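You operate a simulated robot arm through the tools that you are given. There is no shell and no other tool. Be economical: measure what you need, move in short steps, check, and stop when the job is done.

You are at the controls of a simulated two-armed robot. One attempt, no reset.

JOB
Fetch the tin from the top of the window bench and set it on top of the blue cover on the top of the window bench. Take the jug on the top of the low bench and put it away on the top shelf of the green rack. Put the grey cloth from the top of the low bench on the lower shelf of the green rack and the white cloth on the top of the short bench. Put the pipe labelled "DN25" from the top of the short bench on the top shelf of the green rack and the pipe that says "DN20" on the upper shelf of the green rack. Put the 20 pin from the top of the long bench on top of the gauge and the 70 pin on top of the black bush. Do these in any order. Set down upright: jug.

Only the result counts: the job must be done as asked and must still hold three seconds after the hand-in. Knocking over, shifting, dropping, spilling or breaking anything else fails it. Lids that push on must go on centred and level and be pressed home; caps that screw on are set level and turned clockwise until they are tight. Flat cloth is picked up by pressing the open fingertips on it (5 to 10 N) and closing them slowly along it; thin cloth reads only 2 to 8 mm in the jaws.

ROBOT AND FRAMES
Two 7-joint arms with fingered hands on one trunk, on a base that drives. Base frame: it is fixed to the floor where the robot stands at the start and does not move with it; the origin is under the middle of the robot, x ahead of it, y to its left, z up; the surface under the hand at the start is at about z = 0.8. Units: m, degrees, N and s.
The left shoulder is at the start at [0.04, 0.146, 1.105], the right one opposite. With the tool pointing down near the work surface each hand reaches from about 0.3 to 0.72 m from the robot's upright axis, wherever it stands, measured 20 degrees to its own side. Places, roughly: black bush (5x5x4 cm) [-15.3, -1.3, 0.9]; cloth [-17.25, -8.25, 0.5]; cover (17x12x5 cm) [0.6, -0.1, 0.8]; gauge [-14.75, -1, 1]; jug [-17.25, -7.75, 0.5]; lower shelf of the green rack [-17.1, -10.4, 0.6]; pin [-15, -1.25, 1]; pipe [-18.5, -10.25, 1]; tin [0.5, 0, 0.75]; top of the short bench [-18.5, -10.3, 0.9]; top shelf of the green rack [-17.1, -10.4, 1.4]; upper shelf of the green rack [-17.1, -10.4, 1]. Payload 4 kg a hand.
The TCP of each hand is the grasp point between the finger pads, 0.026 m short of the fingertips. In the tool frame z runs along the fingers and y along their closing line. The gripper opens to 0.148 m. The gripper's body begins 0.073 m behind the TCP. The gripper is a hand of 3 fingers: y runs from the thumb to the fingers, the wrist lies at [0, 0, -0.224] in the tool frame.
Orientation is told as [roll, pitch, yaw] about the base's x, y, z axes, in that order, counted from this pose: with the fingers straight down and closing along the base's y, the tool's x points along the base's -x, its y along +y and its z along -z.

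CONTROLS
- The arms move only by the tool nudge_tool. It takes "left_rows", "right_rows" or both (then of equal length, played together; a hand with none holds still); each is a list of rows, each an object of numbers (a shift or turn left out is 0): "x", "y", "z": the shift along the tool's x, y, z in units of 40 mm (1.0 is 40 mm); "ax", "ay", "az": the turn, a rotation vector about the tool's x, y, z in units of 8 degrees (1.0 is 8 degrees). In form: [{"x": .., "y": .., "z": .., "ax": .., "ay": .., "az": ..}, ...]. A call has 1 to 20 rows; each row shifts and turns the commanded pose from where the row before left it, along the tool's axes as they then stand. A call with a number of a shift or a turn outside -1 to 1 is refused whole. A row lasts 0.2 s, in which the tool goes at most 0.05 m and 8.6 degrees; a call with a longer step from one row to the next is refused whole. A pose out of reach is approached as far as the arm can. The call stops where the force on the tool passes 40 N (or 10 N more than at its start, if that is more) or the arm is blocked; 0.2 s more then pass. In this call time passes only in rows, and 0.2 s behind the last. The reply holds the time, the measured pose of the TCP, the force on the tool along the base axes, the opening and the grip force, in the units named above and with some noise, with the torque about the TCP (base axes, N m) and any sound that the robot's microphone picked up.
- Cameras (640 x 400 px; columns grow to the right, rows downward): "scene" is now at [0.111, 0.0007, 1.3403]; the picture's right is [-0.04, -1.00, 0.00], its down [-0.58, 0.03, -0.81] and it looks along [0.81, -0.04, -0.58] (base axes); focal length 270 px, centre (320, 200). "left" rides on the left gripper at [-0.068, -0.039, -0.09] in its tool frame; the picture's right is [0.50, -0.87, 0.00], its down [0.66, 0.38, -0.65] and it looks along [0.57, 0.33, 0.76] (tool axes); focal length 222 px, centre (320, 200). "right" rides on the right gripper at [0.068, -0.039, -0.09] in its tool frame; the picture's right is [0.50, 0.87, 0.00], its down [-0.66, 0.38, -0.65] and it looks along [-0.57, 0.33, 0.76] (tool axes); focal length 222 px, centre (320, 200). There is no depth. A picture from a camera that has moved, and an enlarged one, comes with that camera's place and axes in the base frame and with its lens. The place of the scene camera against the robot may be out by one fixed shift of up to 0.012 m in any direction.
- snapshot(camera): a new picture of that camera. The clock stands still meanwhile.
- slide_trunk(by): slides the trunk up (or, below 0, down) by that many m; the arms and the scene camera ride with it, the base frame stays. It gives what a move gives, with no picture.
- drive_base(legs): drives the robot by 1 to 6 legs, each [ahead, left, turn to the left] in m, m and degrees, along the robot's own axes; the way and the turn of a leg run together, so that a leg with both is an arc; at most 1.5 m and 180 degrees a leg. The arms and the cameras ride along, it lands a little off, and it stops where it bumps. It gives what a move gives.
- finger_targets(finger1, finger2, thumb_bend, hand): sets how far each is bent, from 0 (flat) to 1 (curled in); at 0.3 the hand is open as for a grip, at 0.7 the pads meet at the TCP. One left out holds its place. A second passes; each finger stops where it meets its share of the squeeze, and holds until it gets a number again. It is the only way to open and close the hand. It gives what a move gives, with no picture; readings hold the bend of each and the force on the fingers (four entries, about 0 where the hand has none), thumb and palm.
- pan_tilt(pan, tilt): turns the head with the scene camera to pan (to the left, within 86 degrees either way) and tilt (down, from -29 to 69), counted from straight ahead of the robot. It gives what a move gives.
- zoom(camera, box): a new picture of the part [left, top, right, bottom] of that camera's present view, enlarged. The clock stands still meanwhile.
- job_done(): hands the job in; it is judged then, once.

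Work in short steps. Places have to be worked out from the pictures, the camera data and where the tool is seen: move nearer, look again, correct. Check each grasp and each placing, and mend what went wrong. You have 483 turns and 238 pictures in all, those below and enlarged ones among them. Open the grippers and draw the arms clear of the work before you hand the job in, unless the task says otherwise; then end with one line.

The tools are called after "Request:" as name(argument=value, ...) on one line, values as JSON. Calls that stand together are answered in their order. nudge_tool: Moves the arms, as the interface text tells. Its arguments: {"type":"object","properties":{"left_rows":{"type":"array"},"right_rows":{"type":"array"}},"required":[]} The other tools are called the same way: slide_trunk (by) slides the trunk up or down; finger_targets (finger1, finger2, thumb_bend, hand) moves the fingers one by one; drive_base (legs) drives the base; pan_tilt (pan, tilt) turns the head that bears the scene camera; snapshot (camera) takes a picture; zoom (camera, box) takes an enlarged picture of a part of a camera's view; job_done () hands the job in.

At the start:

```text
clock: 0.0
left_eef_pos: [0.5411, 0.2463, 1.0593]
left_ee_rot: [0.0, 0.1, 0.0]
left_force: [-0.1, -1.6, 0.1]
left_torque: [-0.02, 0.04, 0.0]
left_grip_width: 0.1479
left_grasp_force: 0.0
left_shape: jaw
left_bend: [0.3, 0.3, 0.3]
left_finger forces: [0.0, 0.0, 0.1, 0.0, 0.0, 0.0]
right_eef_pos: [0.4198, -0.1628, 1.0385]
right_ee_rot: [0.0, 0.1, 0.0]
right_force: [-0.7, 0.3, -0.3]
right_torque: [0.0, 0.01, -0.01]
right_grip_width: 0.1477
right_grasp_force: 0.1
right_shape: jaw
right_bend: [0.3, 0.3, 0.3]
right_finger forces: [0.0, 0.1, 0.0, 0.0, 0.0, 0.0]
trunk travel left (down, up): [-0.275, 0.231]
robot x, y, heading: [0.0027, 0.0021, -0.1]
head pan, tilt: [-2.5, 35.6]
```

scene: 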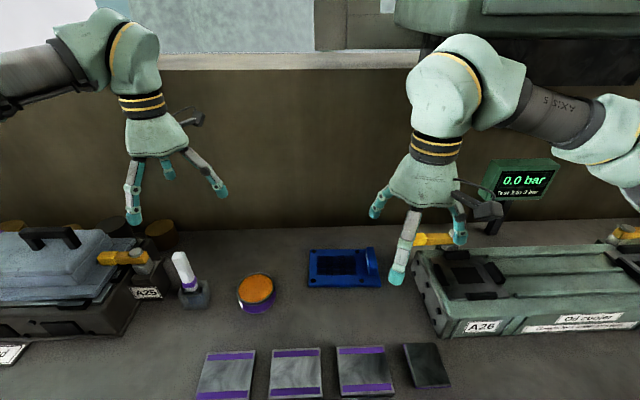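
right: 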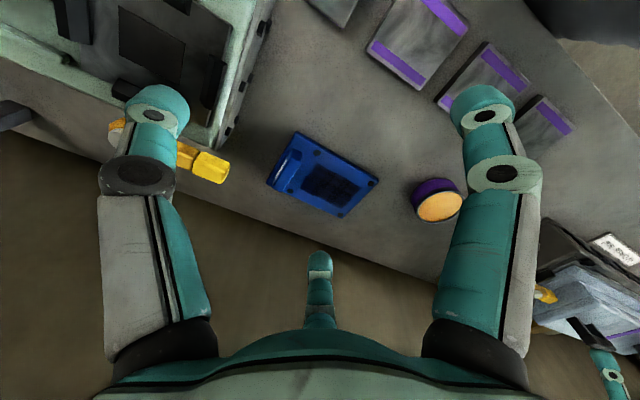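
left: 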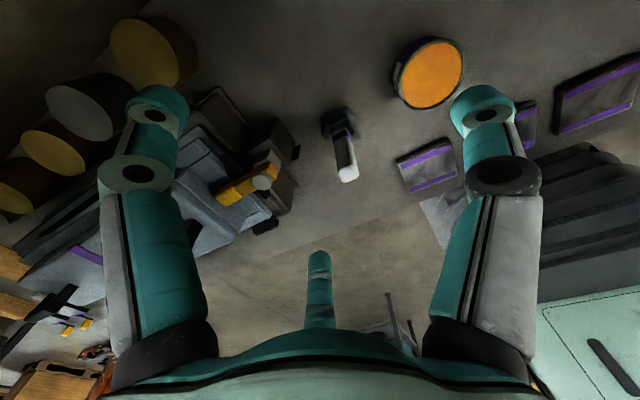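

The tin (orange top) is near [0.47, 0.12] and the blue cover near [0.55, -0.08]. I'll zoom in for detail.

Request:
zoom(camera="scene", box=[160, 220, 400, 370])

Request:
zoom(camera="right", box=[240, 100, 480, 250])

```text
2.67 times, centred on (280, 295) of scene
camera zoom: at [0.111, 0.0007, 1.3403], right [-0.04, -1.0, 0.0], down [-0.58, 0.03, -0.81], along [0.81, -0.04, -0.58], focal length 721 px, centre (427, -53)
```

zoom: 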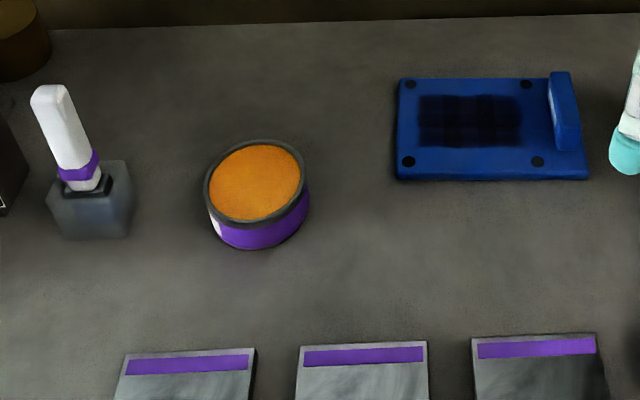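

```text
2.67 times, centred on (360, 175) of right
camera zoom: at [0.3529, -0.2002, 1.1304], right [-0.5, 0.87, 0.0], down [0.66, 0.38, 0.65], along [0.57, 0.33, -0.76], focal length 592 px, centre (213, 267)
```

zoom: 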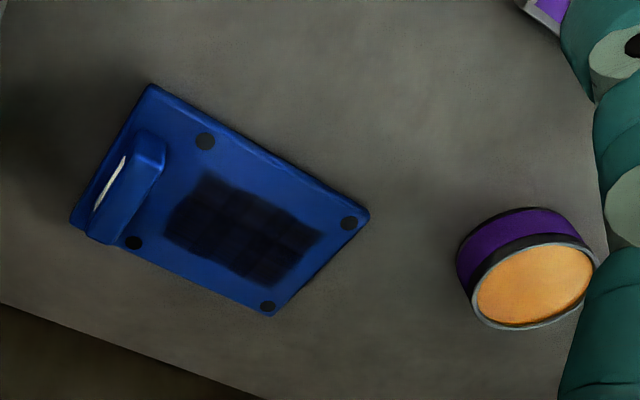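

The tin triangulates to about [0.47, 0.11] with its top at z≈0.86, and the cover patch to about [0.52, -0.07]. I'll bring the left hand over the tin and move the right hand out to the side.

Request:
nudge_tool(left_rows=[{"y": -1, "x": 0.4}, {"y": -1, "x": 0.45}, {"y": -1, "x": 0.45}, {"y": -0.5, "x": 0.45}], right_rows=[{"y": -1}, {"y": -1}, {"y": -1}, {"y": -1}])

Request:
snapshot(camera="left")

Request:
snapshot(camera="scene")

```text
clock: 1.0
left_eef_pos: [0.4717, 0.1046, 1.0635]
left_ee_rot: [0.1, -0.1, 0.1]
left_force: [-0.1, -0.3, -0.7]
left_torque: [0.0, 0.02, 0.0]
left_grip_width: 0.1479
left_grasp_force: 0.1
left_shape: jaw
left_bend: [0.3, 0.3, 0.3]
left_finger forces: [0.0, 0.0, 0.1, 0.0, 0.1, 0.0]
right_eef_pos: [0.4196, -0.3269, 1.0391]
right_ee_rot: [0.1, -0.1, 0.1]
right_force: [-0.2, -0.1, 0.6]
right_torque: [0.03, 0.0, -0.01]
right_grip_width: 0.1479
right_grasp_force: 0.0
right_shape: jaw
right_bend: [0.3, 0.3, 0.3]
right_finger forces: [0.0, 0.0, 0.0, 0.0, 0.0, 0.0]
trunk travel left (down, up): [-0.275, 0.231]
robot x, y, heading: [0.0011, -0.0024, 0.3]
head pan, tilt: [-2.5, 35.6]
```

```text
232 pictures are left
camera left: at [0.5374, 0.0663, 1.1532], right [-0.5, -0.87, 0.0], down [-0.66, 0.38, 0.65], along [-0.57, 0.33, -0.76], focal length 222 px, centre (320, 200)
```

left: 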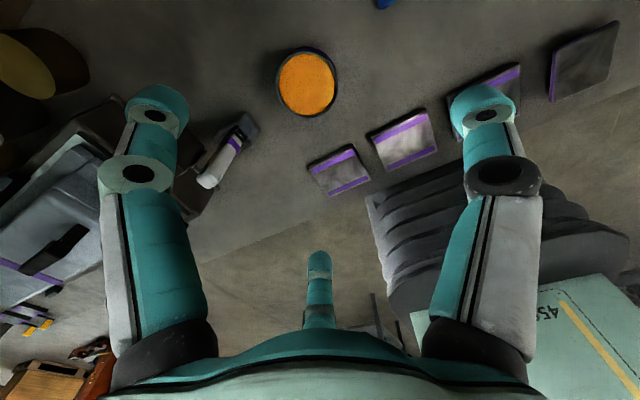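

```text
231 pictures are left
camera scene: at [0.1099, -0.0014, 1.3404], right [-0.04, -1.0, 0.0], down [-0.58, 0.03, -0.81], along [0.81, -0.03, -0.58], focal length 270 px, centre (320, 200)
```

scene: 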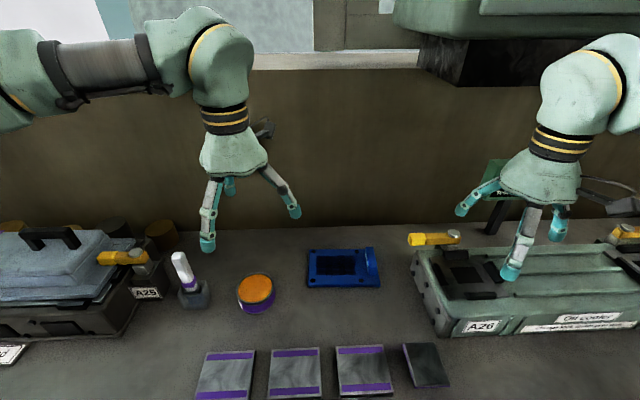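

The tin is at about [0.484, 0.115], and the marker stand is clear of the finger positions. I'll centre the hand and go down part way.

Request:
nudge_tool(left_rows=[{"x": -0.3, "y": 0.25, "z": 0.9}, {"z": 1}, {"z": 1}])

Request:
finger_targets(hand="left", finger1=0.38, finger2=0.38, thumb_bend=0.38)

Request:
snapshot(camera="left")

Request:
snapshot(camera="scene")

```text
clock: 1.8
left_eef_pos: [0.4838, 0.1163, 0.9442]
left_ee_rot: [-0.2, 0.0, 0.1]
left_force: [-0.2, 0.1, 0.0]
left_torque: [-0.03, 0.03, 0.0]
left_grip_width: 0.1479
left_grasp_force: 0.2
left_shape: jaw
left_bend: [0.3, 0.3, 0.3]
left_finger forces: [0.0, 0.0, 0.0, 0.0, 0.0, 0.0]
right_eef_pos: [0.4204, -0.3246, 1.0389]
right_ee_rot: [0.0, 0.0, -0.1]
right_force: [0.2, 0.2, 0.1]
right_torque: [-0.05, 0.05, -0.01]
right_grip_width: 0.1479
right_grasp_force: 0.1
right_shape: jaw
right_bend: [0.3, 0.3, 0.3]
right_finger forces: [0.0, 0.0, 0.1, 0.1, 0.0, 0.0]
trunk travel left (down, up): [-0.275, 0.231]
robot x, y, heading: [-0.001, -0.0033, 0.4]
head pan, tilt: [-2.5, 35.6]
```

```text
clock: 2.8
left_eef_pos: [0.4834, 0.1156, 0.9443]
left_ee_rot: [-0.1, 0.0, 0.1]
left_force: [0.0, 0.1, -0.3]
left_torque: [-0.05, 0.0, 0.0]
left_grip_width: 0.1022
left_grasp_force: 0.1
left_shape: fingers
left_bend: [0.38, 0.38, 0.38]
left_finger forces: [0.0, 0.0, 0.0, 0.1, 0.0, 0.0]
right_eef_pos: [0.4211, -0.3257, 1.0384]
right_ee_rot: [0.1, 0.0, -0.1]
right_force: [-0.5, -0.1, -0.3]
right_torque: [0.02, -0.05, 0.01]
right_grip_width: 0.1481
right_grasp_force: 0.0
right_shape: jaw
right_bend: [0.3, 0.3, 0.3]
right_finger forces: [0.0, 0.0, 0.1, 0.0, 0.1, 0.1]
trunk travel left (down, up): [-0.275, 0.231]
robot x, y, heading: [-0.0038, -0.0007, 0.2]
head pan, tilt: [-2.5, 35.6]
```

```text
230 pictures are left
camera left: at [0.5498, 0.0775, 1.0351], right [-0.5, -0.87, 0.0], down [-0.66, 0.38, 0.65], along [-0.57, 0.33, -0.76], focal length 222 px, centre (320, 200)
```

left: 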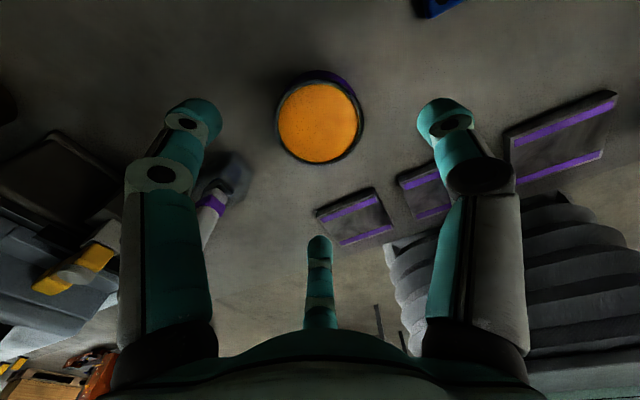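

```text
229 pictures are left
camera scene: at [0.111, 0.0006, 1.3403], right [-0.04, -1.0, 0.0], down [-0.58, 0.03, -0.81], along [0.81, -0.04, -0.58], focal length 270 px, centre (320, 200)
```

scene: 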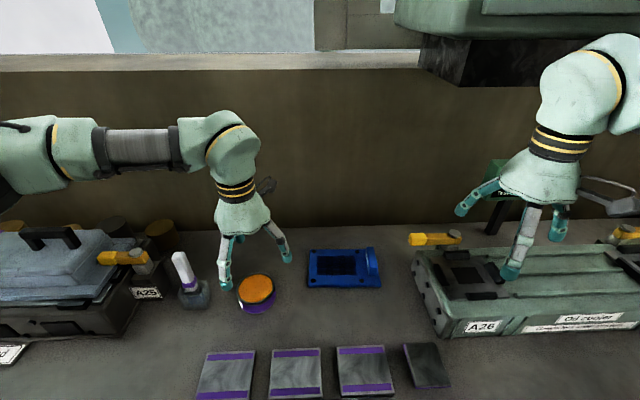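

The tin's top centre is now fixed at about [0.482, 0.118, 0.835], diameter about 77 mm. I'll descend over it.

Request:
nudge_tool(left_rows=[{"x": 0.04, "y": 0.05, "z": 0.9}, {"z": 0.9}, {"z": 0.6}, {"z": 0.3}])

Request:
snapshot(camera="scene")

```text
clock: 3.8
left_eef_pos: [0.4823, 0.1188, 0.837]
left_ee_rot: [0.0, -0.1, 0.0]
left_force: [0.3, 0.2, 0.2]
left_torque: [-0.03, 0.0, 0.0]
left_grip_width: 0.1022
left_grasp_force: 0.0
left_shape: fingers
left_bend: [0.38, 0.38, 0.38]
left_finger forces: [0.1, 0.0, 0.0, 0.1, 0.0, 0.1]
right_eef_pos: [0.4216, -0.3254, 1.0396]
right_ee_rot: [0.0, -0.1, 0.0]
right_force: [0.0, -0.4, 0.2]
right_torque: [-0.02, 0.01, 0.05]
right_grip_width: 0.1479
right_grasp_force: 0.1
right_shape: jaw
right_bend: [0.3, 0.3, 0.3]
right_finger forces: [0.0, 0.1, 0.0, 0.0, 0.0, 0.1]
trunk travel left (down, up): [-0.275, 0.231]
robot x, y, heading: [0.001, 0.0005, -0.1]
head pan, tilt: [-2.5, 35.6]
```

```text
228 pictures are left
camera scene: at [0.1112, 0.0007, 1.3403], right [-0.04, -1.0, 0.0], down [-0.58, 0.03, -0.81], along [0.81, -0.04, -0.58], focal length 270 px, centre (320, 200)
```

scene: 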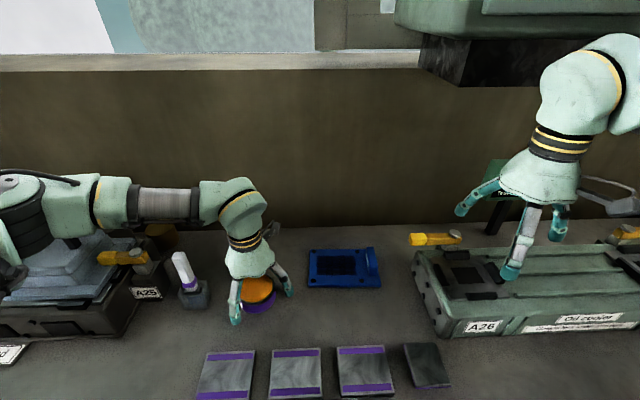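

The fingers straddle the tin. I'll go 13 mm lower and close.

Request:
nudge_tool(left_rows=[{"z": 0.2}, {"z": 0.13}])

Request:
finger_targets(hand="left", finger1=0.6, finger2=0.6, thumb_bend=0.6)

Request:
zoom(camera="scene", box=[160, 180, 400, 330])

```text
clock: 4.6
left_eef_pos: [0.4853, 0.1161, 0.829]
left_ee_rot: [-0.5, -0.7, 0.0]
left_force: [-2.7, -0.5, 15.9]
left_torque: [0.39, 0.08, -0.03]
left_grip_width: 0.1017
left_grasp_force: 8.2
left_shape: fingers
left_bend: [0.38, 0.36, 0.38]
left_finger forces: [7.3, 6.7, 0.1, 0.1, 1.8, 0.0]
right_eef_pos: [0.4207, -0.3247, 1.0389]
right_ee_rot: [0.0, 0.0, 0.0]
right_force: [0.3, 0.4, -0.5]
right_torque: [-0.04, 0.04, -0.01]
right_grip_width: 0.1483
right_grasp_force: 0.0
right_shape: jaw
right_bend: [0.3, 0.3, 0.3]
right_finger forces: [0.1, 0.0, 0.1, 0.0, 0.0, 0.1]
trunk travel left (down, up): [-0.275, 0.231]
robot x, y, heading: [-0.0026, -0.0034, 0.0]
head pan, tilt: [-2.5, 35.6]
stopped in row 2 (left hand): the force on the tool passed its limit at 43 N (the readings are from after the stop); the commanded pose is now the measured one
```

```text
clock: 5.1
left_eef_pos: [0.4858, 0.1146, 0.8347]
left_ee_rot: [-0.7, -1.2, 0.1]
left_force: [-4.3, 0.6, 19.4]
left_torque: [0.59, 0.42, 0.02]
left_grip_width: 0.0537
left_grasp_force: 20.4
left_shape: fingers
left_bend: [0.52, 0.42, 0.56]
left_finger forces: [18.3, 15.8, 0.0, 0.0, 7.2, 0.1]
right_eef_pos: [0.4198, -0.3244, 1.0387]
right_ee_rot: [0.0, 0.0, 0.0]
right_force: [-0.1, -0.5, 0.1]
right_torque: [-0.02, 0.01, 0.01]
right_grip_width: 0.1481
right_grasp_force: 0.1
right_shape: jaw
right_bend: [0.3, 0.3, 0.3]
right_finger forces: [0.1, 0.0, 0.0, 0.1, 0.0, 0.0]
trunk travel left (down, up): [-0.275, 0.231]
robot x, y, heading: [-0.0006, 0.0011, 0.0]
head pan, tilt: [-2.5, 35.6]
stopped (left hand): the force on the tool passed its limit at 42 N (the readings are from after the stop); the commanded pose is now the measured one
```

```text
2.67 times, centred on (280, 255) of scene
camera zoom: at [0.11, 0.0006, 1.3403], right [-0.04, -1.0, 0.0], down [-0.58, 0.03, -0.81], along [0.81, -0.04, -0.58], focal length 721 px, centre (427, 53)
```

zoom: 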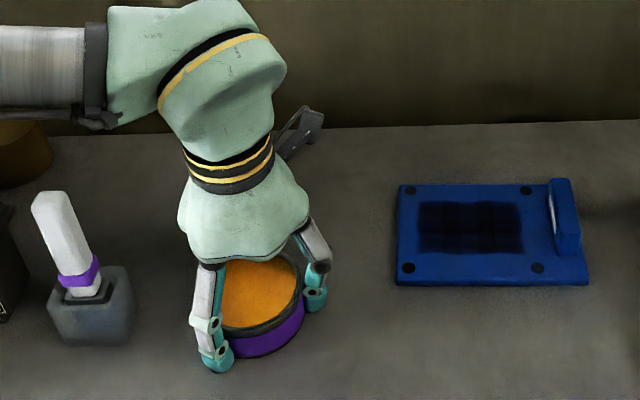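

The tips met the table at TCP z≈0.827 and the fingers closed unevenly. I'll open, rise a little and check the tin's position.

Request:
finger_targets(hand="left", finger1=0.38, finger2=0.38, thumb_bend=0.38)

Request:
nudge_tool(left_rows=[{"z": -0.2}])

Request:
snapshot(camera="left")

Request:
zoom(camera="scene", box=[160, 180, 400, 330])

```text
clock: 6.1
left_eef_pos: [0.4848, 0.1158, 0.8319]
left_ee_rot: [-0.4, -0.8, 0.1]
left_force: [1.4, -0.3, 4.7]
left_torque: [0.18, 0.31, 0.0]
left_grip_width: 0.1011
left_grasp_force: 2.0
left_shape: fingers
left_bend: [0.38, 0.38, 0.38]
left_finger forces: [0.1, 5.3, 0.0, 0.0, 0.1, 0.1]
right_eef_pos: [0.4215, -0.3255, 1.0383]
right_ee_rot: [0.0, 0.0, 0.0]
right_force: [0.1, 0.2, 0.3]
right_torque: [0.01, -0.02, 0.0]
right_grip_width: 0.1479
right_grasp_force: 0.0
right_shape: jaw
right_bend: [0.3, 0.3, 0.3]
right_finger forces: [0.0, 0.0, 0.0, 0.0, 0.1, 0.0]
trunk travel left (down, up): [-0.275, 0.231]
robot x, y, heading: [0.0002, -0.0002, 0.4]
head pan, tilt: [-2.5, 35.6]
```

```text
clock: 6.5
left_eef_pos: [0.4861, 0.1162, 0.8383]
left_ee_rot: [-0.5, -1.0, 0.0]
left_force: [0.3, 0.3, -0.2]
left_torque: [-0.03, -0.02, -0.02]
left_grip_width: 0.1011
left_grasp_force: 0.1
left_shape: fingers
left_bend: [0.38, 0.38, 0.38]
left_finger forces: [0.0, 0.1, 0.0, 0.0, 0.1, 0.0]
right_eef_pos: [0.4213, -0.325, 1.0403]
right_ee_rot: [-0.1, 0.0, 0.0]
right_force: [0.1, 0.0, 0.0]
right_torque: [0.0, -0.06, -0.02]
right_grip_width: 0.1479
right_grasp_force: 0.0
right_shape: jaw
right_bend: [0.3, 0.3, 0.3]
right_finger forces: [0.0, 0.0, 0.1, 0.0, 0.1, 0.1]
trunk travel left (down, up): [-0.275, 0.231]
robot x, y, heading: [0.0014, -0.0002, -0.1]
head pan, tilt: [-2.5, 35.6]
```

```text
226 pictures are left
camera left: at [0.5505, 0.0789, 0.9306], right [-0.5, -0.87, 0.0], down [-0.67, 0.38, 0.64], along [-0.56, 0.32, -0.77], focal length 222 px, centre (320, 200)
```

left: 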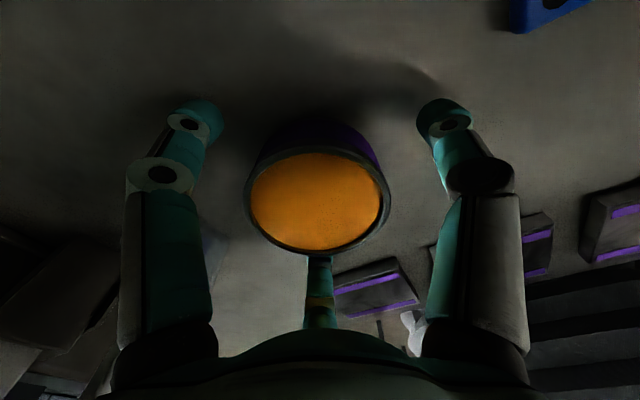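

```text
2.67 times, centred on (280, 255) of scene
camera zoom: at [0.1107, 0.0005, 1.3403], right [-0.04, -1.0, 0.0], down [-0.58, 0.03, -0.81], along [0.81, -0.04, -0.58], focal length 721 px, centre (427, 53)
```

zoom: 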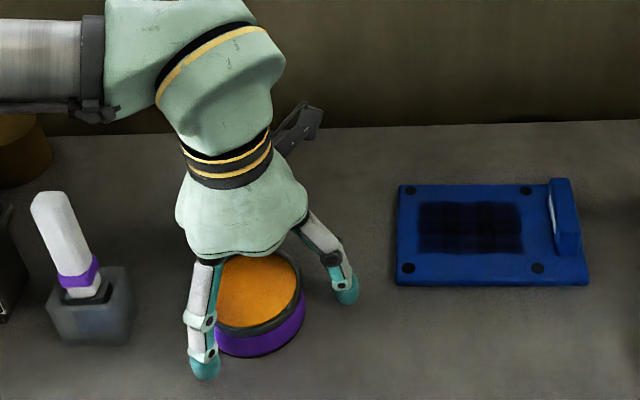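

The tin sits about 6 mm toward the near finger. I'll shift the hand to centre, level it, then close gradually a bit higher.

Request:
nudge_tool(left_rows=[{"x": 0.11, "y": 0.1, "z": -0.08, "ay": 0.12, "ax": -0.06}])

Request:
finger_targets(hand="left", finger1=0.48, finger2=0.48, thumb_bend=0.48)

Request:
finger_targets(hand="left", finger1=0.6, finger2=0.6, thumb_bend=0.6)

```text
clock: 6.9
left_eef_pos: [0.4811, 0.1214, 0.8427]
left_ee_rot: [-0.1, 0.1, 0.0]
left_force: [-0.3, 0.6, 0.5]
left_torque: [0.0, -0.01, -0.02]
left_grip_width: 0.1009
left_grasp_force: 0.0
left_shape: fingers
left_bend: [0.38, 0.38, 0.38]
left_finger forces: [0.1, 0.0, 0.0, 0.0, 0.0, 0.0]
right_eef_pos: [0.42, -0.3257, 1.039]
right_ee_rot: [0.0, -0.1, 0.0]
right_force: [-0.2, -0.7, -0.1]
right_torque: [0.02, 0.02, -0.01]
right_grip_width: 0.1481
right_grasp_force: 0.1
right_shape: jaw
right_bend: [0.3, 0.3, 0.3]
right_finger forces: [0.0, 0.0, 0.1, 0.0, 0.0, 0.0]
trunk travel left (down, up): [-0.275, 0.231]
robot x, y, heading: [-0.0006, -0.0012, 0.1]
head pan, tilt: [-2.5, 35.6]
```

```text
clock: 7.9
left_eef_pos: [0.482, 0.1202, 0.8423]
left_ee_rot: [0.0, 0.0, 0.1]
left_force: [-0.1, 1.3, 1.1]
left_torque: [0.0, -0.01, -0.01]
left_grip_width: 0.0694
left_grasp_force: 0.6
left_shape: fingers
left_bend: [0.48, 0.47, 0.48]
left_finger forces: [0.0, 0.5, 0.1, 0.0, 0.1, 0.0]
right_eef_pos: [0.4198, -0.3253, 1.0402]
right_ee_rot: [0.1, 0.0, 0.0]
right_force: [-0.4, -0.9, 0.3]
right_torque: [0.02, 0.01, -0.02]
right_grip_width: 0.1479
right_grasp_force: 0.1
right_shape: jaw
right_bend: [0.3, 0.3, 0.3]
right_finger forces: [0.0, 0.0, 0.0, 0.0, 0.0, 0.0]
trunk travel left (down, up): [-0.275, 0.231]
robot x, y, heading: [0.0005, -0.0003, 0.3]
head pan, tilt: [-2.5, 35.6]
```

```text
clock: 8.9
left_eef_pos: [0.481, 0.1187, 0.8411]
left_ee_rot: [0.0, 0.0, 0.1]
left_force: [1.1, -1.2, 0.9]
left_torque: [-0.05, -0.04, 0.03]
left_grip_width: 0.0601
left_grasp_force: 14.3
left_shape: fingers
left_bend: [0.5, 0.48, 0.53]
left_finger forces: [8.2, 9.1, 0.0, 0.0, 11.1, 0.1]
right_eef_pos: [0.4182, -0.3256, 1.0388]
right_ee_rot: [0.1, 0.0, -0.1]
right_force: [0.2, 0.1, -0.1]
right_torque: [-0.01, -0.03, 0.01]
right_grip_width: 0.1478
right_grasp_force: 0.0
right_shape: jaw
right_bend: [0.3, 0.3, 0.3]
right_finger forces: [0.1, 0.1, 0.1, 0.0, 0.0, 0.1]
trunk travel left (down, up): [-0.275, 0.231]
robot x, y, heading: [-0.0011, 0.0021, -0.1]
head pan, tilt: [-2.5, 35.6]
```

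Solid three-point grip. I'll lift 100 mm and carry the tin over the dark patch at about [0.549, -0.064].

Request:
nudge_tool(left_rows=[{"z": -0.5}, {"z": -1}, {"z": -1}, {"y": -0.9, "x": -0.3}, {"y": -0.9, "x": -0.4}, {"y": -0.9, "x": -0.4}, {"y": -0.9, "x": -0.3}, {"y": -0.95, "x": -0.3}])

Request:
snapshot(camera="scene")

Request:
snapshot(camera="left")

```text
clock: 10.7
left_eef_pos: [0.5493, -0.0618, 0.9419]
left_ee_rot: [0.1, 0.1, 0.1]
left_force: [0.4, -0.6, -3.3]
left_torque: [0.0, 0.01, -0.03]
left_grip_width: 0.0599
left_grasp_force: 13.9
left_shape: fingers
left_bend: [0.5, 0.48, 0.53]
left_finger forces: [8.2, 8.9, 0.0, 0.0, 10.1, 0.0]
right_eef_pos: [0.4201, -0.3282, 1.0378]
right_ee_rot: [0.1, 0.0, 0.0]
right_force: [0.2, -0.4, -0.3]
right_torque: [0.03, -0.01, -0.02]
right_grip_width: 0.1477
right_grasp_force: 0.1
right_shape: jaw
right_bend: [0.3, 0.3, 0.3]
right_finger forces: [0.1, 0.0, 0.0, 0.0, 0.1, 0.1]
trunk travel left (down, up): [-0.275, 0.231]
robot x, y, heading: [-0.0015, 0.0007, 0.0]
head pan, tilt: [-2.5, 35.6]
```

```text
224 pictures are left
camera scene: at [0.1113, -0.0016, 1.3402], right [-0.04, -1.0, 0.0], down [-0.58, 0.03, -0.81], along [0.81, -0.03, -0.58], focal length 270 px, centre (320, 200)
```

scene: 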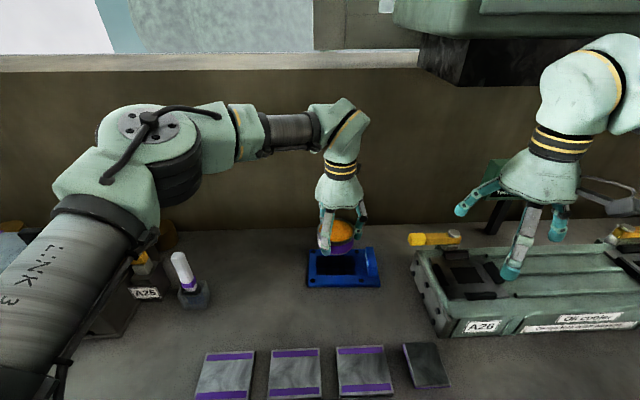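

```text
223 pictures are left
camera left: at [0.6152, -0.1009, 1.0323], right [-0.5, -0.87, 0.0], down [-0.65, 0.38, 0.66], along [-0.57, 0.33, -0.76], focal length 222 px, centre (320, 200)
```

left: 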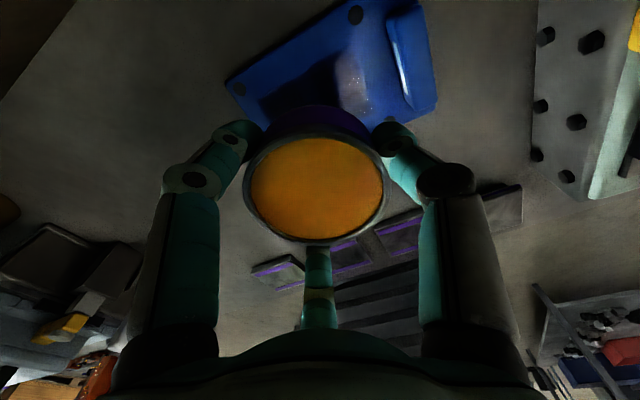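

The hole positions put the patch centre at about [0.553, -0.067]. I'll trim by a few mm and lower.

Request:
nudge_tool(left_rows=[{"x": -0.1, "y": -0.1, "z": 0.6}, {"z": 0.7}, {"z": 0.3}, {"z": 0.15}, {"z": 0.1}])

Request:
zoom(camera="scene", box=[240, 180, 440, 305])

```text
clock: 11.9
left_eef_pos: [0.5542, -0.0653, 0.8688]
left_ee_rot: [0.0, 0.0, 0.1]
left_force: [-0.1, 0.5, -4.4]
left_torque: [-0.01, -0.01, 0.03]
left_grip_width: 0.0602
left_grasp_force: 13.8
left_shape: fingers
left_bend: [0.5, 0.48, 0.53]
left_finger forces: [8.3, 9.0, 0.0, 0.0, 10.1, 0.1]
right_eef_pos: [0.4201, -0.3263, 1.0407]
right_ee_rot: [0.0, 0.0, 0.1]
right_force: [0.5, 0.5, 0.1]
right_torque: [0.01, 0.0, 0.01]
right_grip_width: 0.1478
right_grasp_force: 0.2
right_shape: jaw
right_bend: [0.3, 0.3, 0.3]
right_finger forces: [0.1, 0.0, 0.0, 0.0, 0.1, 0.0]
trunk travel left (down, up): [-0.275, 0.231]
robot x, y, heading: [0.0023, 0.0001, 0.0]
head pan, tilt: [-2.5, 35.6]
```

```text
3.20 times, centred on (340, 242) of scene
camera zoom: at [0.1114, 0.0006, 1.3403], right [-0.04, -1.0, 0.0], down [-0.58, 0.03, -0.81], along [0.81, -0.04, -0.58], focal length 865 px, centre (256, 64)
```

zoom: 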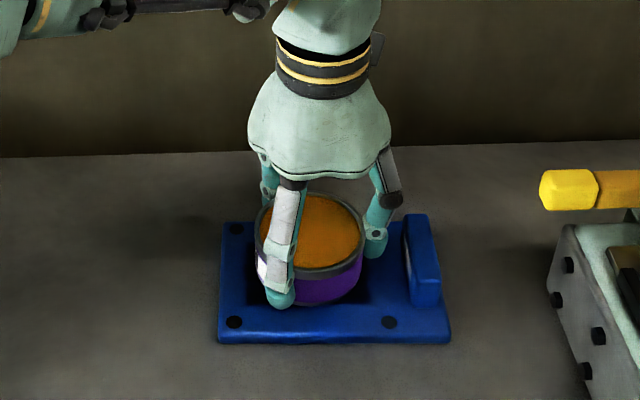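

Nicely located, with the thumb clear of the block. I'll lower in small steps until contact.

Request:
nudge_tool(left_rows=[{"z": 0.08}, {"z": 0.08}, {"z": 0.08}])

```text
clock: 12.7
left_eef_pos: [0.554, -0.0653, 0.858]
left_ee_rot: [-0.1, 0.1, 0.1]
left_force: [0.3, 0.6, -4.2]
left_torque: [0.01, 0.0, 0.0]
left_grip_width: 0.0603
left_grasp_force: 13.4
left_shape: fingers
left_bend: [0.5, 0.48, 0.53]
left_finger forces: [8.3, 9.0, 0.0, 0.0, 10.0, 0.1]
right_eef_pos: [0.4201, -0.3246, 1.0383]
right_ee_rot: [0.0, 0.0, 0.0]
right_force: [0.3, 0.7, 0.0]
right_torque: [0.02, 0.03, -0.01]
right_grip_width: 0.1482
right_grasp_force: 0.1
right_shape: jaw
right_bend: [0.3, 0.3, 0.3]
right_finger forces: [0.0, 0.0, 0.0, 0.0, 0.0, 0.0]
trunk travel left (down, up): [-0.275, 0.231]
robot x, y, heading: [-0.0003, -0.0007, 0.0]
head pan, tilt: [-2.5, 35.6]
```

No contact yet; continue.

Request:
nudge_tool(left_rows=[{"z": 0.07}, {"z": 0.06}, {"z": 0.05}])

```text
clock: 13.5
left_eef_pos: [0.5532, -0.0661, 0.8533]
left_ee_rot: [-0.1, -0.1, 0.1]
left_force: [1.8, -2.0, 11.3]
left_torque: [-0.07, 0.03, 0.02]
left_grip_width: 0.0598
left_grasp_force: 14.1
left_shape: fingers
left_bend: [0.5, 0.48, 0.53]
left_finger forces: [8.7, 8.8, 0.1, 0.1, 11.2, 0.1]
right_eef_pos: [0.4207, -0.3266, 1.0401]
right_ee_rot: [0.0, 0.0, 0.0]
right_force: [0.0, 0.3, 0.1]
right_torque: [0.01, 0.01, -0.01]
right_grip_width: 0.1481
right_grasp_force: 0.1
right_shape: jaw
right_bend: [0.3, 0.3, 0.3]
right_finger forces: [0.1, 0.0, 0.0, 0.0, 0.0, 0.0]
trunk travel left (down, up): [-0.275, 0.231]
robot x, y, heading: [-0.001, -0.0018, 0.1]
head pan, tilt: [-2.5, 35.6]
```

Contact, tin resting on the cover. I'll back off slightly, release by about a centimetre, and rise.

Request:
nudge_tool(left_rows=[{"z": -0.03}])

Request:
finger_targets(hand="left", finger1=0.42, finger2=0.42, thumb_bend=0.44)

Request:
nudge_tool(left_rows=[{"z": -0.3}, {"z": -0.8}, {"z": -1}, {"z": -1}, {"z": -1}, {"z": -1}, {"z": -0.8}])

Request:
zoom(camera="scene", box=[240, 180, 440, 305])

```text
clock: 13.9
left_eef_pos: [0.5527, -0.0652, 0.8532]
left_ee_rot: [-0.1, 0.0, 0.1]
left_force: [2.1, -1.9, 11.2]
left_torque: [-0.1, -0.05, 0.04]
left_grip_width: 0.0602
left_grasp_force: 15.0
left_shape: fingers
left_bend: [0.5, 0.48, 0.53]
left_finger forces: [9.0, 8.6, 0.0, 0.1, 11.9, 0.1]
right_eef_pos: [0.4189, -0.3248, 1.0391]
right_ee_rot: [0.0, 0.0, 0.0]
right_force: [0.7, 0.2, 0.3]
right_torque: [0.0, 0.0, 0.0]
right_grip_width: 0.1478
right_grasp_force: 0.0
right_shape: jaw
right_bend: [0.3, 0.3, 0.3]
right_finger forces: [0.0, 0.0, 0.0, 0.0, 0.0, 0.0]
trunk travel left (down, up): [-0.275, 0.231]
robot x, y, heading: [-0.0015, 0.001, 0.2]
head pan, tilt: [-2.5, 35.6]
```

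```text
clock: 14.9
left_eef_pos: [0.5529, -0.0649, 0.8531]
left_ee_rot: [0.0, 0.0, 0.1]
left_force: [-0.2, 0.3, -0.1]
left_torque: [-0.02, -0.01, -0.03]
left_grip_width: 0.085
left_grasp_force: 0.0
left_shape: fingers
left_bend: [0.42, 0.42, 0.44]
left_finger forces: [0.1, 0.0, 0.1, 0.0, 0.0, 0.0]
right_eef_pos: [0.4197, -0.3253, 1.0402]
right_ee_rot: [0.1, 0.0, 0.0]
right_force: [-0.2, 0.1, 1.4]
right_torque: [-0.02, 0.0, 0.0]
right_grip_width: 0.1478
right_grasp_force: 0.1
right_shape: jaw
right_bend: [0.3, 0.3, 0.3]
right_finger forces: [0.0, 0.0, 0.0, 0.0, 0.0, 0.1]
trunk travel left (down, up): [-0.275, 0.231]
robot x, y, heading: [-0.004, -0.0005, 0.1]
head pan, tilt: [-2.5, 35.6]
```

```text
clock: 16.5
left_eef_pos: [0.5512, -0.0652, 1.0893]
left_ee_rot: [0.0, 0.0, -0.1]
left_force: [-0.7, 1.1, 0.2]
left_torque: [0.02, -0.03, -0.02]
left_grip_width: 0.0849
left_grasp_force: 0.1
left_shape: fingers
left_bend: [0.42, 0.42, 0.44]
left_finger forces: [0.1, 0.0, 0.0, 0.0, 0.0, 0.0]
right_eef_pos: [0.4195, -0.3259, 1.0392]
right_ee_rot: [0.1, 0.0, 0.0]
right_force: [0.0, -0.1, -0.1]
right_torque: [0.0, 0.0, 0.0]
right_grip_width: 0.1479
right_grasp_force: 0.0
right_shape: jaw
right_bend: [0.3, 0.3, 0.3]
right_finger forces: [0.0, 0.0, 0.1, 0.0, 0.1, 0.1]
trunk travel left (down, up): [-0.275, 0.231]
robot x, y, heading: [-0.0014, 0.0012, -0.2]
head pan, tilt: [-2.5, 35.6]
```

```text
3.20 times, centred on (340, 242) of scene
camera zoom: at [0.1103, 0.0001, 1.3404], right [-0.04, -1.0, 0.0], down [-0.58, 0.03, -0.81], along [0.81, -0.04, -0.58], focal length 865 px, centre (256, 64)
```

zoom: 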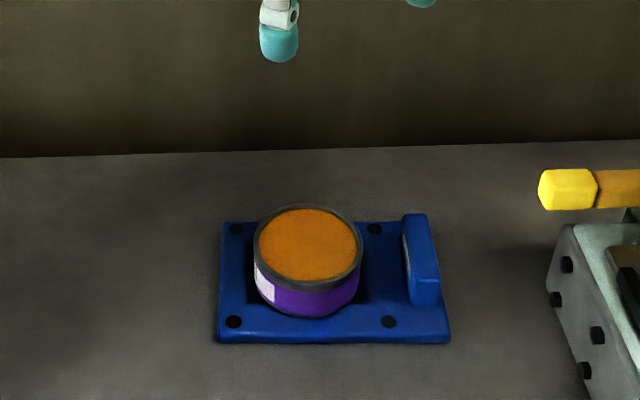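

Tin is on the cover, centred and level. I'll tuck the arms in, back off from the bench, turn round and look.

Request:
nudge_tool(left_rows=[{"x": 0.8, "y": 1, "z": -0.5}, {"x": 0.8, "y": 1, "z": -0.5}, {"x": 0.8, "y": 1}, {"x": 0.8, "y": 1}, {"x": 0.8, "y": 1}, {"y": 1}, {"y": 0.6}], right_rows=[{"z": -0.8, "x": 0.1}, {"z": -1, "y": 0.3}, {"y": 0.3}, {}, {}, {}, {}])

Request:
drive_base(legs=[[-0.6, 0, 0], [0, 0, 90]])

Request:
pan_tilt(pan=0, tilt=15)

Request:
snapshot(camera="scene")

```text
refused: row 1 steps farther than a row can; nothing moved
```

```text
clock: 23.7
left_eef_pos: [-0.5332, 0.5528, 1.0882]
left_ee_rot: [0.0, 0.0, 90.3]
left_force: [0.1, 0.2, 0.6]
left_torque: [0.02, -0.02, 0.02]
left_grip_width: 0.0848
left_grasp_force: 0.0
left_shape: fingers
left_bend: [0.42, 0.42, 0.44]
left_finger forces: [0.0, 0.1, 0.0, 0.0, 0.1, 0.0]
right_eef_pos: [-0.2739, 0.421, 1.0391]
right_ee_rot: [0.0, 0.1, 90.1]
right_force: [0.2, -0.3, 0.0]
right_torque: [-0.01, 0.0, -0.01]
right_grip_width: 0.1481
right_grasp_force: 0.1
right_shape: jaw
right_bend: [0.3, 0.3, 0.3]
right_finger forces: [0.1, 0.0, 0.1, 0.1, 0.1, 0.0]
trunk travel left (down, up): [-0.275, 0.231]
robot x, y, heading: [-0.5981, -0.0001, 90.3]
head pan, tilt: [-2.5, 35.6]
```

```text
clock: 24.6
left_eef_pos: [-0.5336, 0.5537, 1.0884]
left_ee_rot: [0.0, -0.1, 90.2]
left_force: [-0.2, 0.2, 0.1]
left_torque: [0.01, -0.02, -0.02]
left_grip_width: 0.0846
left_grasp_force: 0.0
left_shape: fingers
left_bend: [0.42, 0.42, 0.44]
left_finger forces: [0.0, 0.0, 0.1, 0.0, 0.0, 0.1]
right_eef_pos: [-0.274, 0.4201, 1.0393]
right_ee_rot: [0.0, 0.0, 90.1]
right_force: [0.4, -0.4, 0.5]
right_torque: [-0.01, -0.01, 0.02]
right_grip_width: 0.1478
right_grasp_force: 0.0
right_shape: jaw
right_bend: [0.3, 0.3, 0.3]
right_finger forces: [0.0, 0.1, 0.0, 0.0, 0.1, 0.0]
trunk travel left (down, up): [-0.275, 0.231]
robot x, y, heading: [-0.5937, 0.003, 90.4]
head pan, tilt: [0.0, 15.0]
```

```text
220 pictures are left
camera scene: at [-0.5942, 0.1187, 1.3731], right [1.0, 0.0, 0.0], down [0.0, -0.26, -0.97], along [0.0, 0.97, -0.26], focal length 270 px, centre (320, 200)
```

scene: 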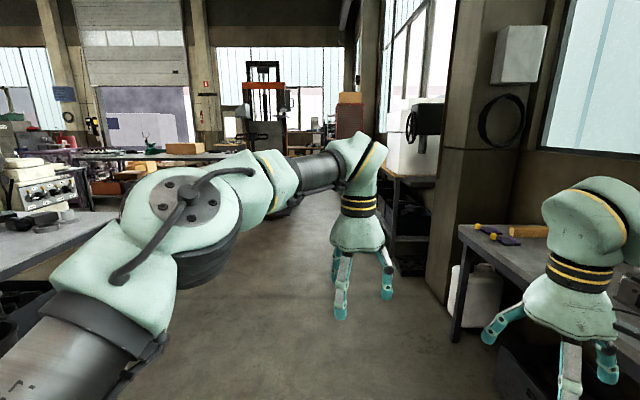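

The tuck was refused (step too long) but the drive went fine. I'll tuck now, then turn to face -x.

Request:
nudge_tool(left_rows=[{"x": 0.6, "y": 0.95}, {"x": 0.6, "y": 0.95}, {"x": 0.6, "y": 0.95}, {"x": 0.6, "y": 0.95}, {"x": 0.6, "y": 0.95}, {"x": 0.6, "y": 0.95}, {"y": 0.9}, {"z": -0.5}], right_rows=[{"z": -0.8}, {"z": -1}, {"y": 0.5}, {"y": 0.5}, {"y": 0.5}, {}, {}, {}])

Request:
drive_base(legs=[[0, 0, 90]])

Request:
snapshot(camera="scene")

```text
clock: 26.4
left_eef_pos: [-0.7974, 0.4082, 1.1091]
left_ee_rot: [0.0, 0.0, 90.1]
left_force: [0.0, -0.5, 0.3]
left_torque: [0.02, 0.02, -0.01]
left_grip_width: 0.0848
left_grasp_force: 0.0
left_shape: fingers
left_bend: [0.42, 0.42, 0.44]
left_finger forces: [0.1, 0.0, 0.0, 0.1, 0.0, 0.1]
right_eef_pos: [-0.3318, 0.42, 1.1123]
right_ee_rot: [0.2, 0.0, 90.3]
right_force: [-0.3, -0.2, 0.5]
right_torque: [0.0, 0.02, -0.01]
right_grip_width: 0.1478
right_grasp_force: 0.1
right_shape: jaw
right_bend: [0.3, 0.3, 0.3]
right_finger forces: [0.0, 0.1, 0.1, 0.0, 0.1, 0.1]
trunk travel left (down, up): [-0.275, 0.231]
robot x, y, heading: [-0.5944, 0.0008, 90.1]
head pan, tilt: [0.0, 15.0]
```

```text
clock: 30.6
left_eef_pos: [-1.0042, -0.2, 1.1075]
left_ee_rot: [0.1, -0.1, -179.8]
left_force: [0.0, -0.2, -0.5]
left_torque: [0.0, -0.01, -0.03]
left_grip_width: 0.0849
left_grasp_force: 0.1
left_shape: fingers
left_bend: [0.42, 0.42, 0.44]
left_finger forces: [0.0, 0.0, 0.1, 0.0, 0.1, 0.1]
right_eef_pos: [-1.0172, 0.2649, 1.1129]
right_ee_rot: [0.1, -0.1, -179.8]
right_force: [-1.1, -0.2, 0.3]
right_torque: [0.04, 0.01, 0.02]
right_grip_width: 0.1481
right_grasp_force: 0.1
right_shape: jaw
right_bend: [0.3, 0.3, 0.3]
right_finger forces: [0.0, 0.1, 0.0, 0.0, 0.0, 0.0]
trunk travel left (down, up): [-0.275, 0.231]
robot x, y, heading: [-0.5995, -0.0003, -180.0]
head pan, tilt: [0.0, 15.0]
```

```text
219 pictures are left
camera scene: at [-0.708, 0.0046, 1.3732], right [0.0, 1.0, 0.0], down [0.26, 0.0, -0.97], along [-0.97, 0.0, -0.26], focal length 270 px, centre (320, 200)
```

scene: 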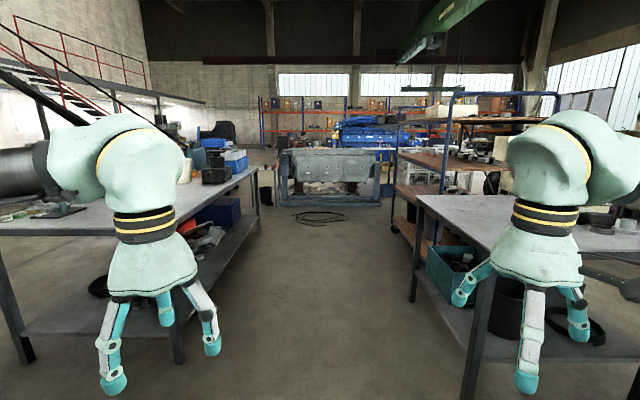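

An aisle runs along -x between two benches, with a structure about 5 m ahead. I'll drive 3 m and look again.

Request:
drive_base(legs=[[1.5, 0, 0], [1.2, 0, 0]])

Request:
snapshot(camera="scene")

```text
clock: 43.7
left_eef_pos: [-3.7064, -0.1881, 1.1082]
left_ee_rot: [-0.1, 0.0, 178.6]
left_force: [-0.2, -0.1, -0.2]
left_torque: [-0.03, 0.01, 0.03]
left_grip_width: 0.0846
left_grasp_force: 0.1
left_shape: fingers
left_bend: [0.42, 0.42, 0.44]
left_finger forces: [0.0, 0.0, 0.0, 0.0, 0.1, 0.0]
right_eef_pos: [-3.7052, 0.2757, 1.1128]
right_ee_rot: [0.0, 0.0, 178.6]
right_force: [-0.5, -0.8, -0.4]
right_torque: [0.0, 0.01, 0.0]
right_grip_width: 0.148
right_grasp_force: 0.1
right_shape: jaw
right_bend: [0.3, 0.3, 0.3]
right_finger forces: [0.0, 0.1, 0.0, 0.0, 0.0, 0.0]
trunk travel left (down, up): [-0.275, 0.231]
robot x, y, heading: [-3.293, -0.0018, 178.7]
head pan, tilt: [0.0, 15.0]
```

```text
218 pictures are left
camera scene: at [-3.4038, 0.0078, 1.3732], right [0.03, 1.0, 0.0], down [0.26, -0.01, -0.97], along [-0.97, 0.02, -0.26], focal length 270 px, centre (320, 200)
```

scene: 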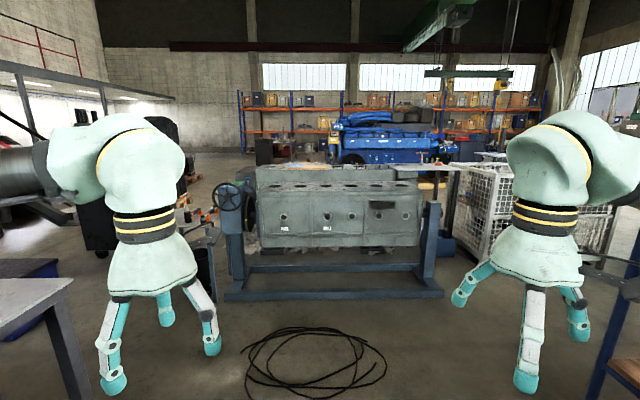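

An engine stand and a cable coil lie ahead. I'll look left and right for a way round.

Request:
pan_tilt(pan=60, tilt=25)

Request:
snapshot(camera="scene")

Request:
pan_tilt(pan=-60, tilt=25)

Request:
snapshot(camera="scene")

```text
clock: 45.0
left_eef_pos: [-3.7057, -0.1897, 1.1082]
left_ee_rot: [0.0, 0.0, 178.6]
left_force: [0.3, 0.7, 0.1]
left_torque: [-0.01, 0.03, 0.03]
left_grip_width: 0.0847
left_grasp_force: 0.0
left_shape: fingers
left_bend: [0.42, 0.42, 0.44]
left_finger forces: [0.1, 0.1, 0.0, 0.0, 0.1, 0.0]
right_eef_pos: [-3.7071, 0.2765, 1.1123]
right_ee_rot: [0.1, 0.0, 178.6]
right_force: [0.3, -0.6, 0.0]
right_torque: [-0.01, 0.01, 0.0]
right_grip_width: 0.1476
right_grasp_force: 0.1
right_shape: jaw
right_bend: [0.3, 0.3, 0.3]
right_finger forces: [0.2, 0.1, 0.0, 0.1, 0.0, 0.0]
trunk travel left (down, up): [-0.275, 0.231]
robot x, y, heading: [-3.2926, 0.0026, 178.7]
head pan, tilt: [60.0, 25.0]
```

```text
217 pictures are left
camera scene: at [-3.3587, -0.0731, 1.3569], right [-0.85, 0.52, 0.0], down [0.22, 0.36, -0.91], along [-0.47, -0.77, -0.42], focal length 270 px, centre (320, 200)
```

scene: 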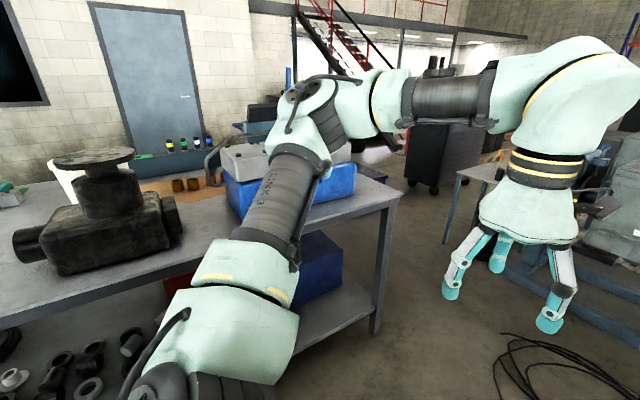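

```text
clock: 47.0
left_eef_pos: [-3.706, -0.1892, 1.1083]
left_ee_rot: [-0.1, -0.1, 178.6]
left_force: [0.8, 0.1, 0.3]
left_torque: [-0.02, 0.0, 0.0]
left_grip_width: 0.085
left_grasp_force: 0.0
left_shape: fingers
left_bend: [0.42, 0.42, 0.44]
left_finger forces: [0.0, 0.0, 0.1, 0.0, 0.0, 0.0]
right_eef_pos: [-3.7051, 0.2756, 1.1123]
right_ee_rot: [0.0, 0.0, 178.6]
right_force: [0.0, 0.5, 0.9]
right_torque: [-0.02, -0.04, 0.02]
right_grip_width: 0.1479
right_grasp_force: 0.1
right_shape: jaw
right_bend: [0.3, 0.3, 0.3]
right_finger forces: [0.0, 0.1, 0.1, 0.1, 0.1, 0.0]
trunk travel left (down, up): [-0.275, 0.231]
robot x, y, heading: [-3.2931, 0.0017, 178.6]
head pan, tilt: [-60.0, 25.0]
```

```text
216 pictures are left
camera scene: at [-3.3546, 0.0864, 1.3569], right [0.88, 0.48, 0.0], down [0.2, -0.37, -0.91], along [-0.43, 0.8, -0.42], focal length 270 px, centre (320, 200)
```

scene: 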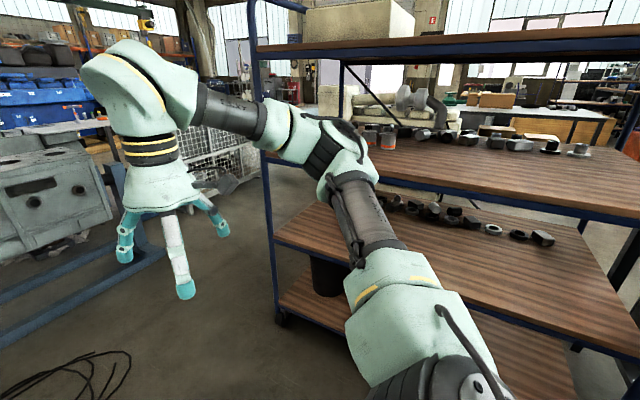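

I'll raise the trunk for a better vantage and look left-ahead and right-ahead.

Request:
slide_trunk(by=0.22)

Request:
pan_tilt(pan=35, tilt=15)

Request:
snapshot(camera="scene")

Request:
pan_tilt(pan=-35, tilt=15)

Request:
snapshot(camera="scene")

```text
clock: 49.3
left_eef_pos: [-3.7056, -0.1895, 1.3282]
left_ee_rot: [-0.1, 0.1, 178.6]
left_force: [-0.6, -0.4, 0.4]
left_torque: [0.01, -0.01, 0.01]
left_grip_width: 0.0847
left_grasp_force: 0.1
left_shape: fingers
left_bend: [0.42, 0.42, 0.44]
left_finger forces: [0.0, 0.0, 0.0, 0.0, 0.0, 0.1]
right_eef_pos: [-3.7056, 0.277, 1.3321]
right_ee_rot: [0.0, 0.1, 178.6]
right_force: [-0.3, 0.8, 0.2]
right_torque: [-0.03, 0.01, 0.01]
right_grip_width: 0.1482
right_grasp_force: 0.1
right_shape: jaw
right_bend: [0.3, 0.3, 0.3]
right_finger forces: [0.1, 0.0, 0.1, 0.0, 0.0, 0.0]
trunk travel left (down, up): [-0.495, 0.011]
robot x, y, heading: [-3.2906, -0.0003, 178.4]
head pan, tilt: [-60.0, 25.0]
```

```text
clock: 51.0
left_eef_pos: [-3.7057, -0.1884, 1.3288]
left_ee_rot: [0.0, 0.1, 178.6]
left_force: [-0.2, -0.5, 0.8]
left_torque: [0.01, 0.0, 0.0]
left_grip_width: 0.0849
left_grasp_force: 0.0
left_shape: fingers
left_bend: [0.42, 0.42, 0.44]
left_finger forces: [0.0, 0.1, 0.0, 0.1, 0.1, 0.0]
right_eef_pos: [-3.7062, 0.2775, 1.3326]
right_ee_rot: [0.0, 0.0, 178.7]
right_force: [0.0, 0.4, 0.5]
right_torque: [-0.04, 0.03, 0.04]
right_grip_width: 0.1479
right_grasp_force: 0.1
right_shape: jaw
right_bend: [0.3, 0.3, 0.3]
right_finger forces: [0.0, 0.0, 0.0, 0.0, 0.0, 0.1]
trunk travel left (down, up): [-0.495, 0.011]
robot x, y, heading: [-3.2898, -0.0002, 178.6]
head pan, tilt: [35.0, 15.0]
```

```text
215 pictures are left
camera scene: at [-3.3884, -0.0461, 1.5931], right [-0.55, 0.83, 0.0], down [0.22, 0.14, -0.97], along [-0.81, -0.53, -0.26], focal length 270 px, centre (320, 200)
```

scene: 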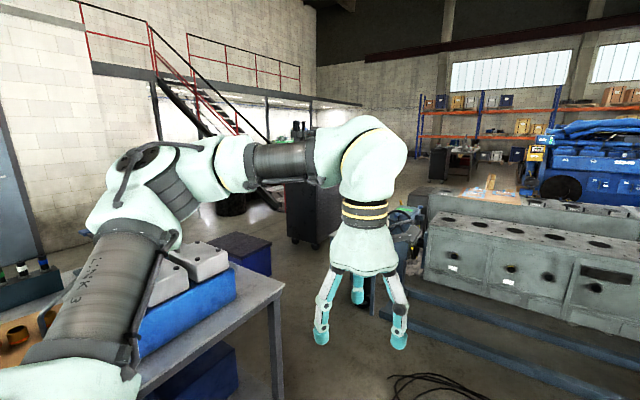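

```text
clock: 52.4
left_eef_pos: [-3.7058, -0.1883, 1.3289]
left_ee_rot: [0.0, 0.0, 178.6]
left_force: [0.6, -0.2, 0.3]
left_torque: [-0.01, -0.03, 0.02]
left_grip_width: 0.0846
left_grasp_force: 0.1
left_shape: fingers
left_bend: [0.42, 0.42, 0.44]
left_finger forces: [0.1, 0.0, 0.0, 0.0, 0.1, 0.0]
right_eef_pos: [-3.7063, 0.2758, 1.3309]
right_ee_rot: [0.0, 0.1, 178.6]
right_force: [-0.6, 0.3, -0.6]
right_torque: [-0.01, -0.02, -0.01]
right_grip_width: 0.1479
right_grasp_force: 0.1
right_shape: jaw
right_bend: [0.3, 0.3, 0.3]
right_finger forces: [0.0, 0.1, 0.0, 0.0, 0.0, 0.1]
trunk travel left (down, up): [-0.495, 0.011]
robot x, y, heading: [-3.2899, 0.0003, 178.3]
head pan, tilt: [-35.0, 15.0]
```

```text
214 pictures are left
camera scene: at [-3.3858, 0.0609, 1.5931], right [0.59, 0.81, 0.0], down [0.21, -0.15, -0.97], along [-0.78, 0.57, -0.26], focal length 270 px, centre (320, 200)
```

scene: 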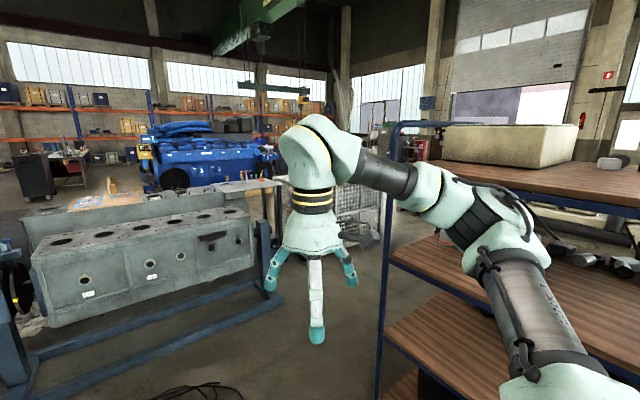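

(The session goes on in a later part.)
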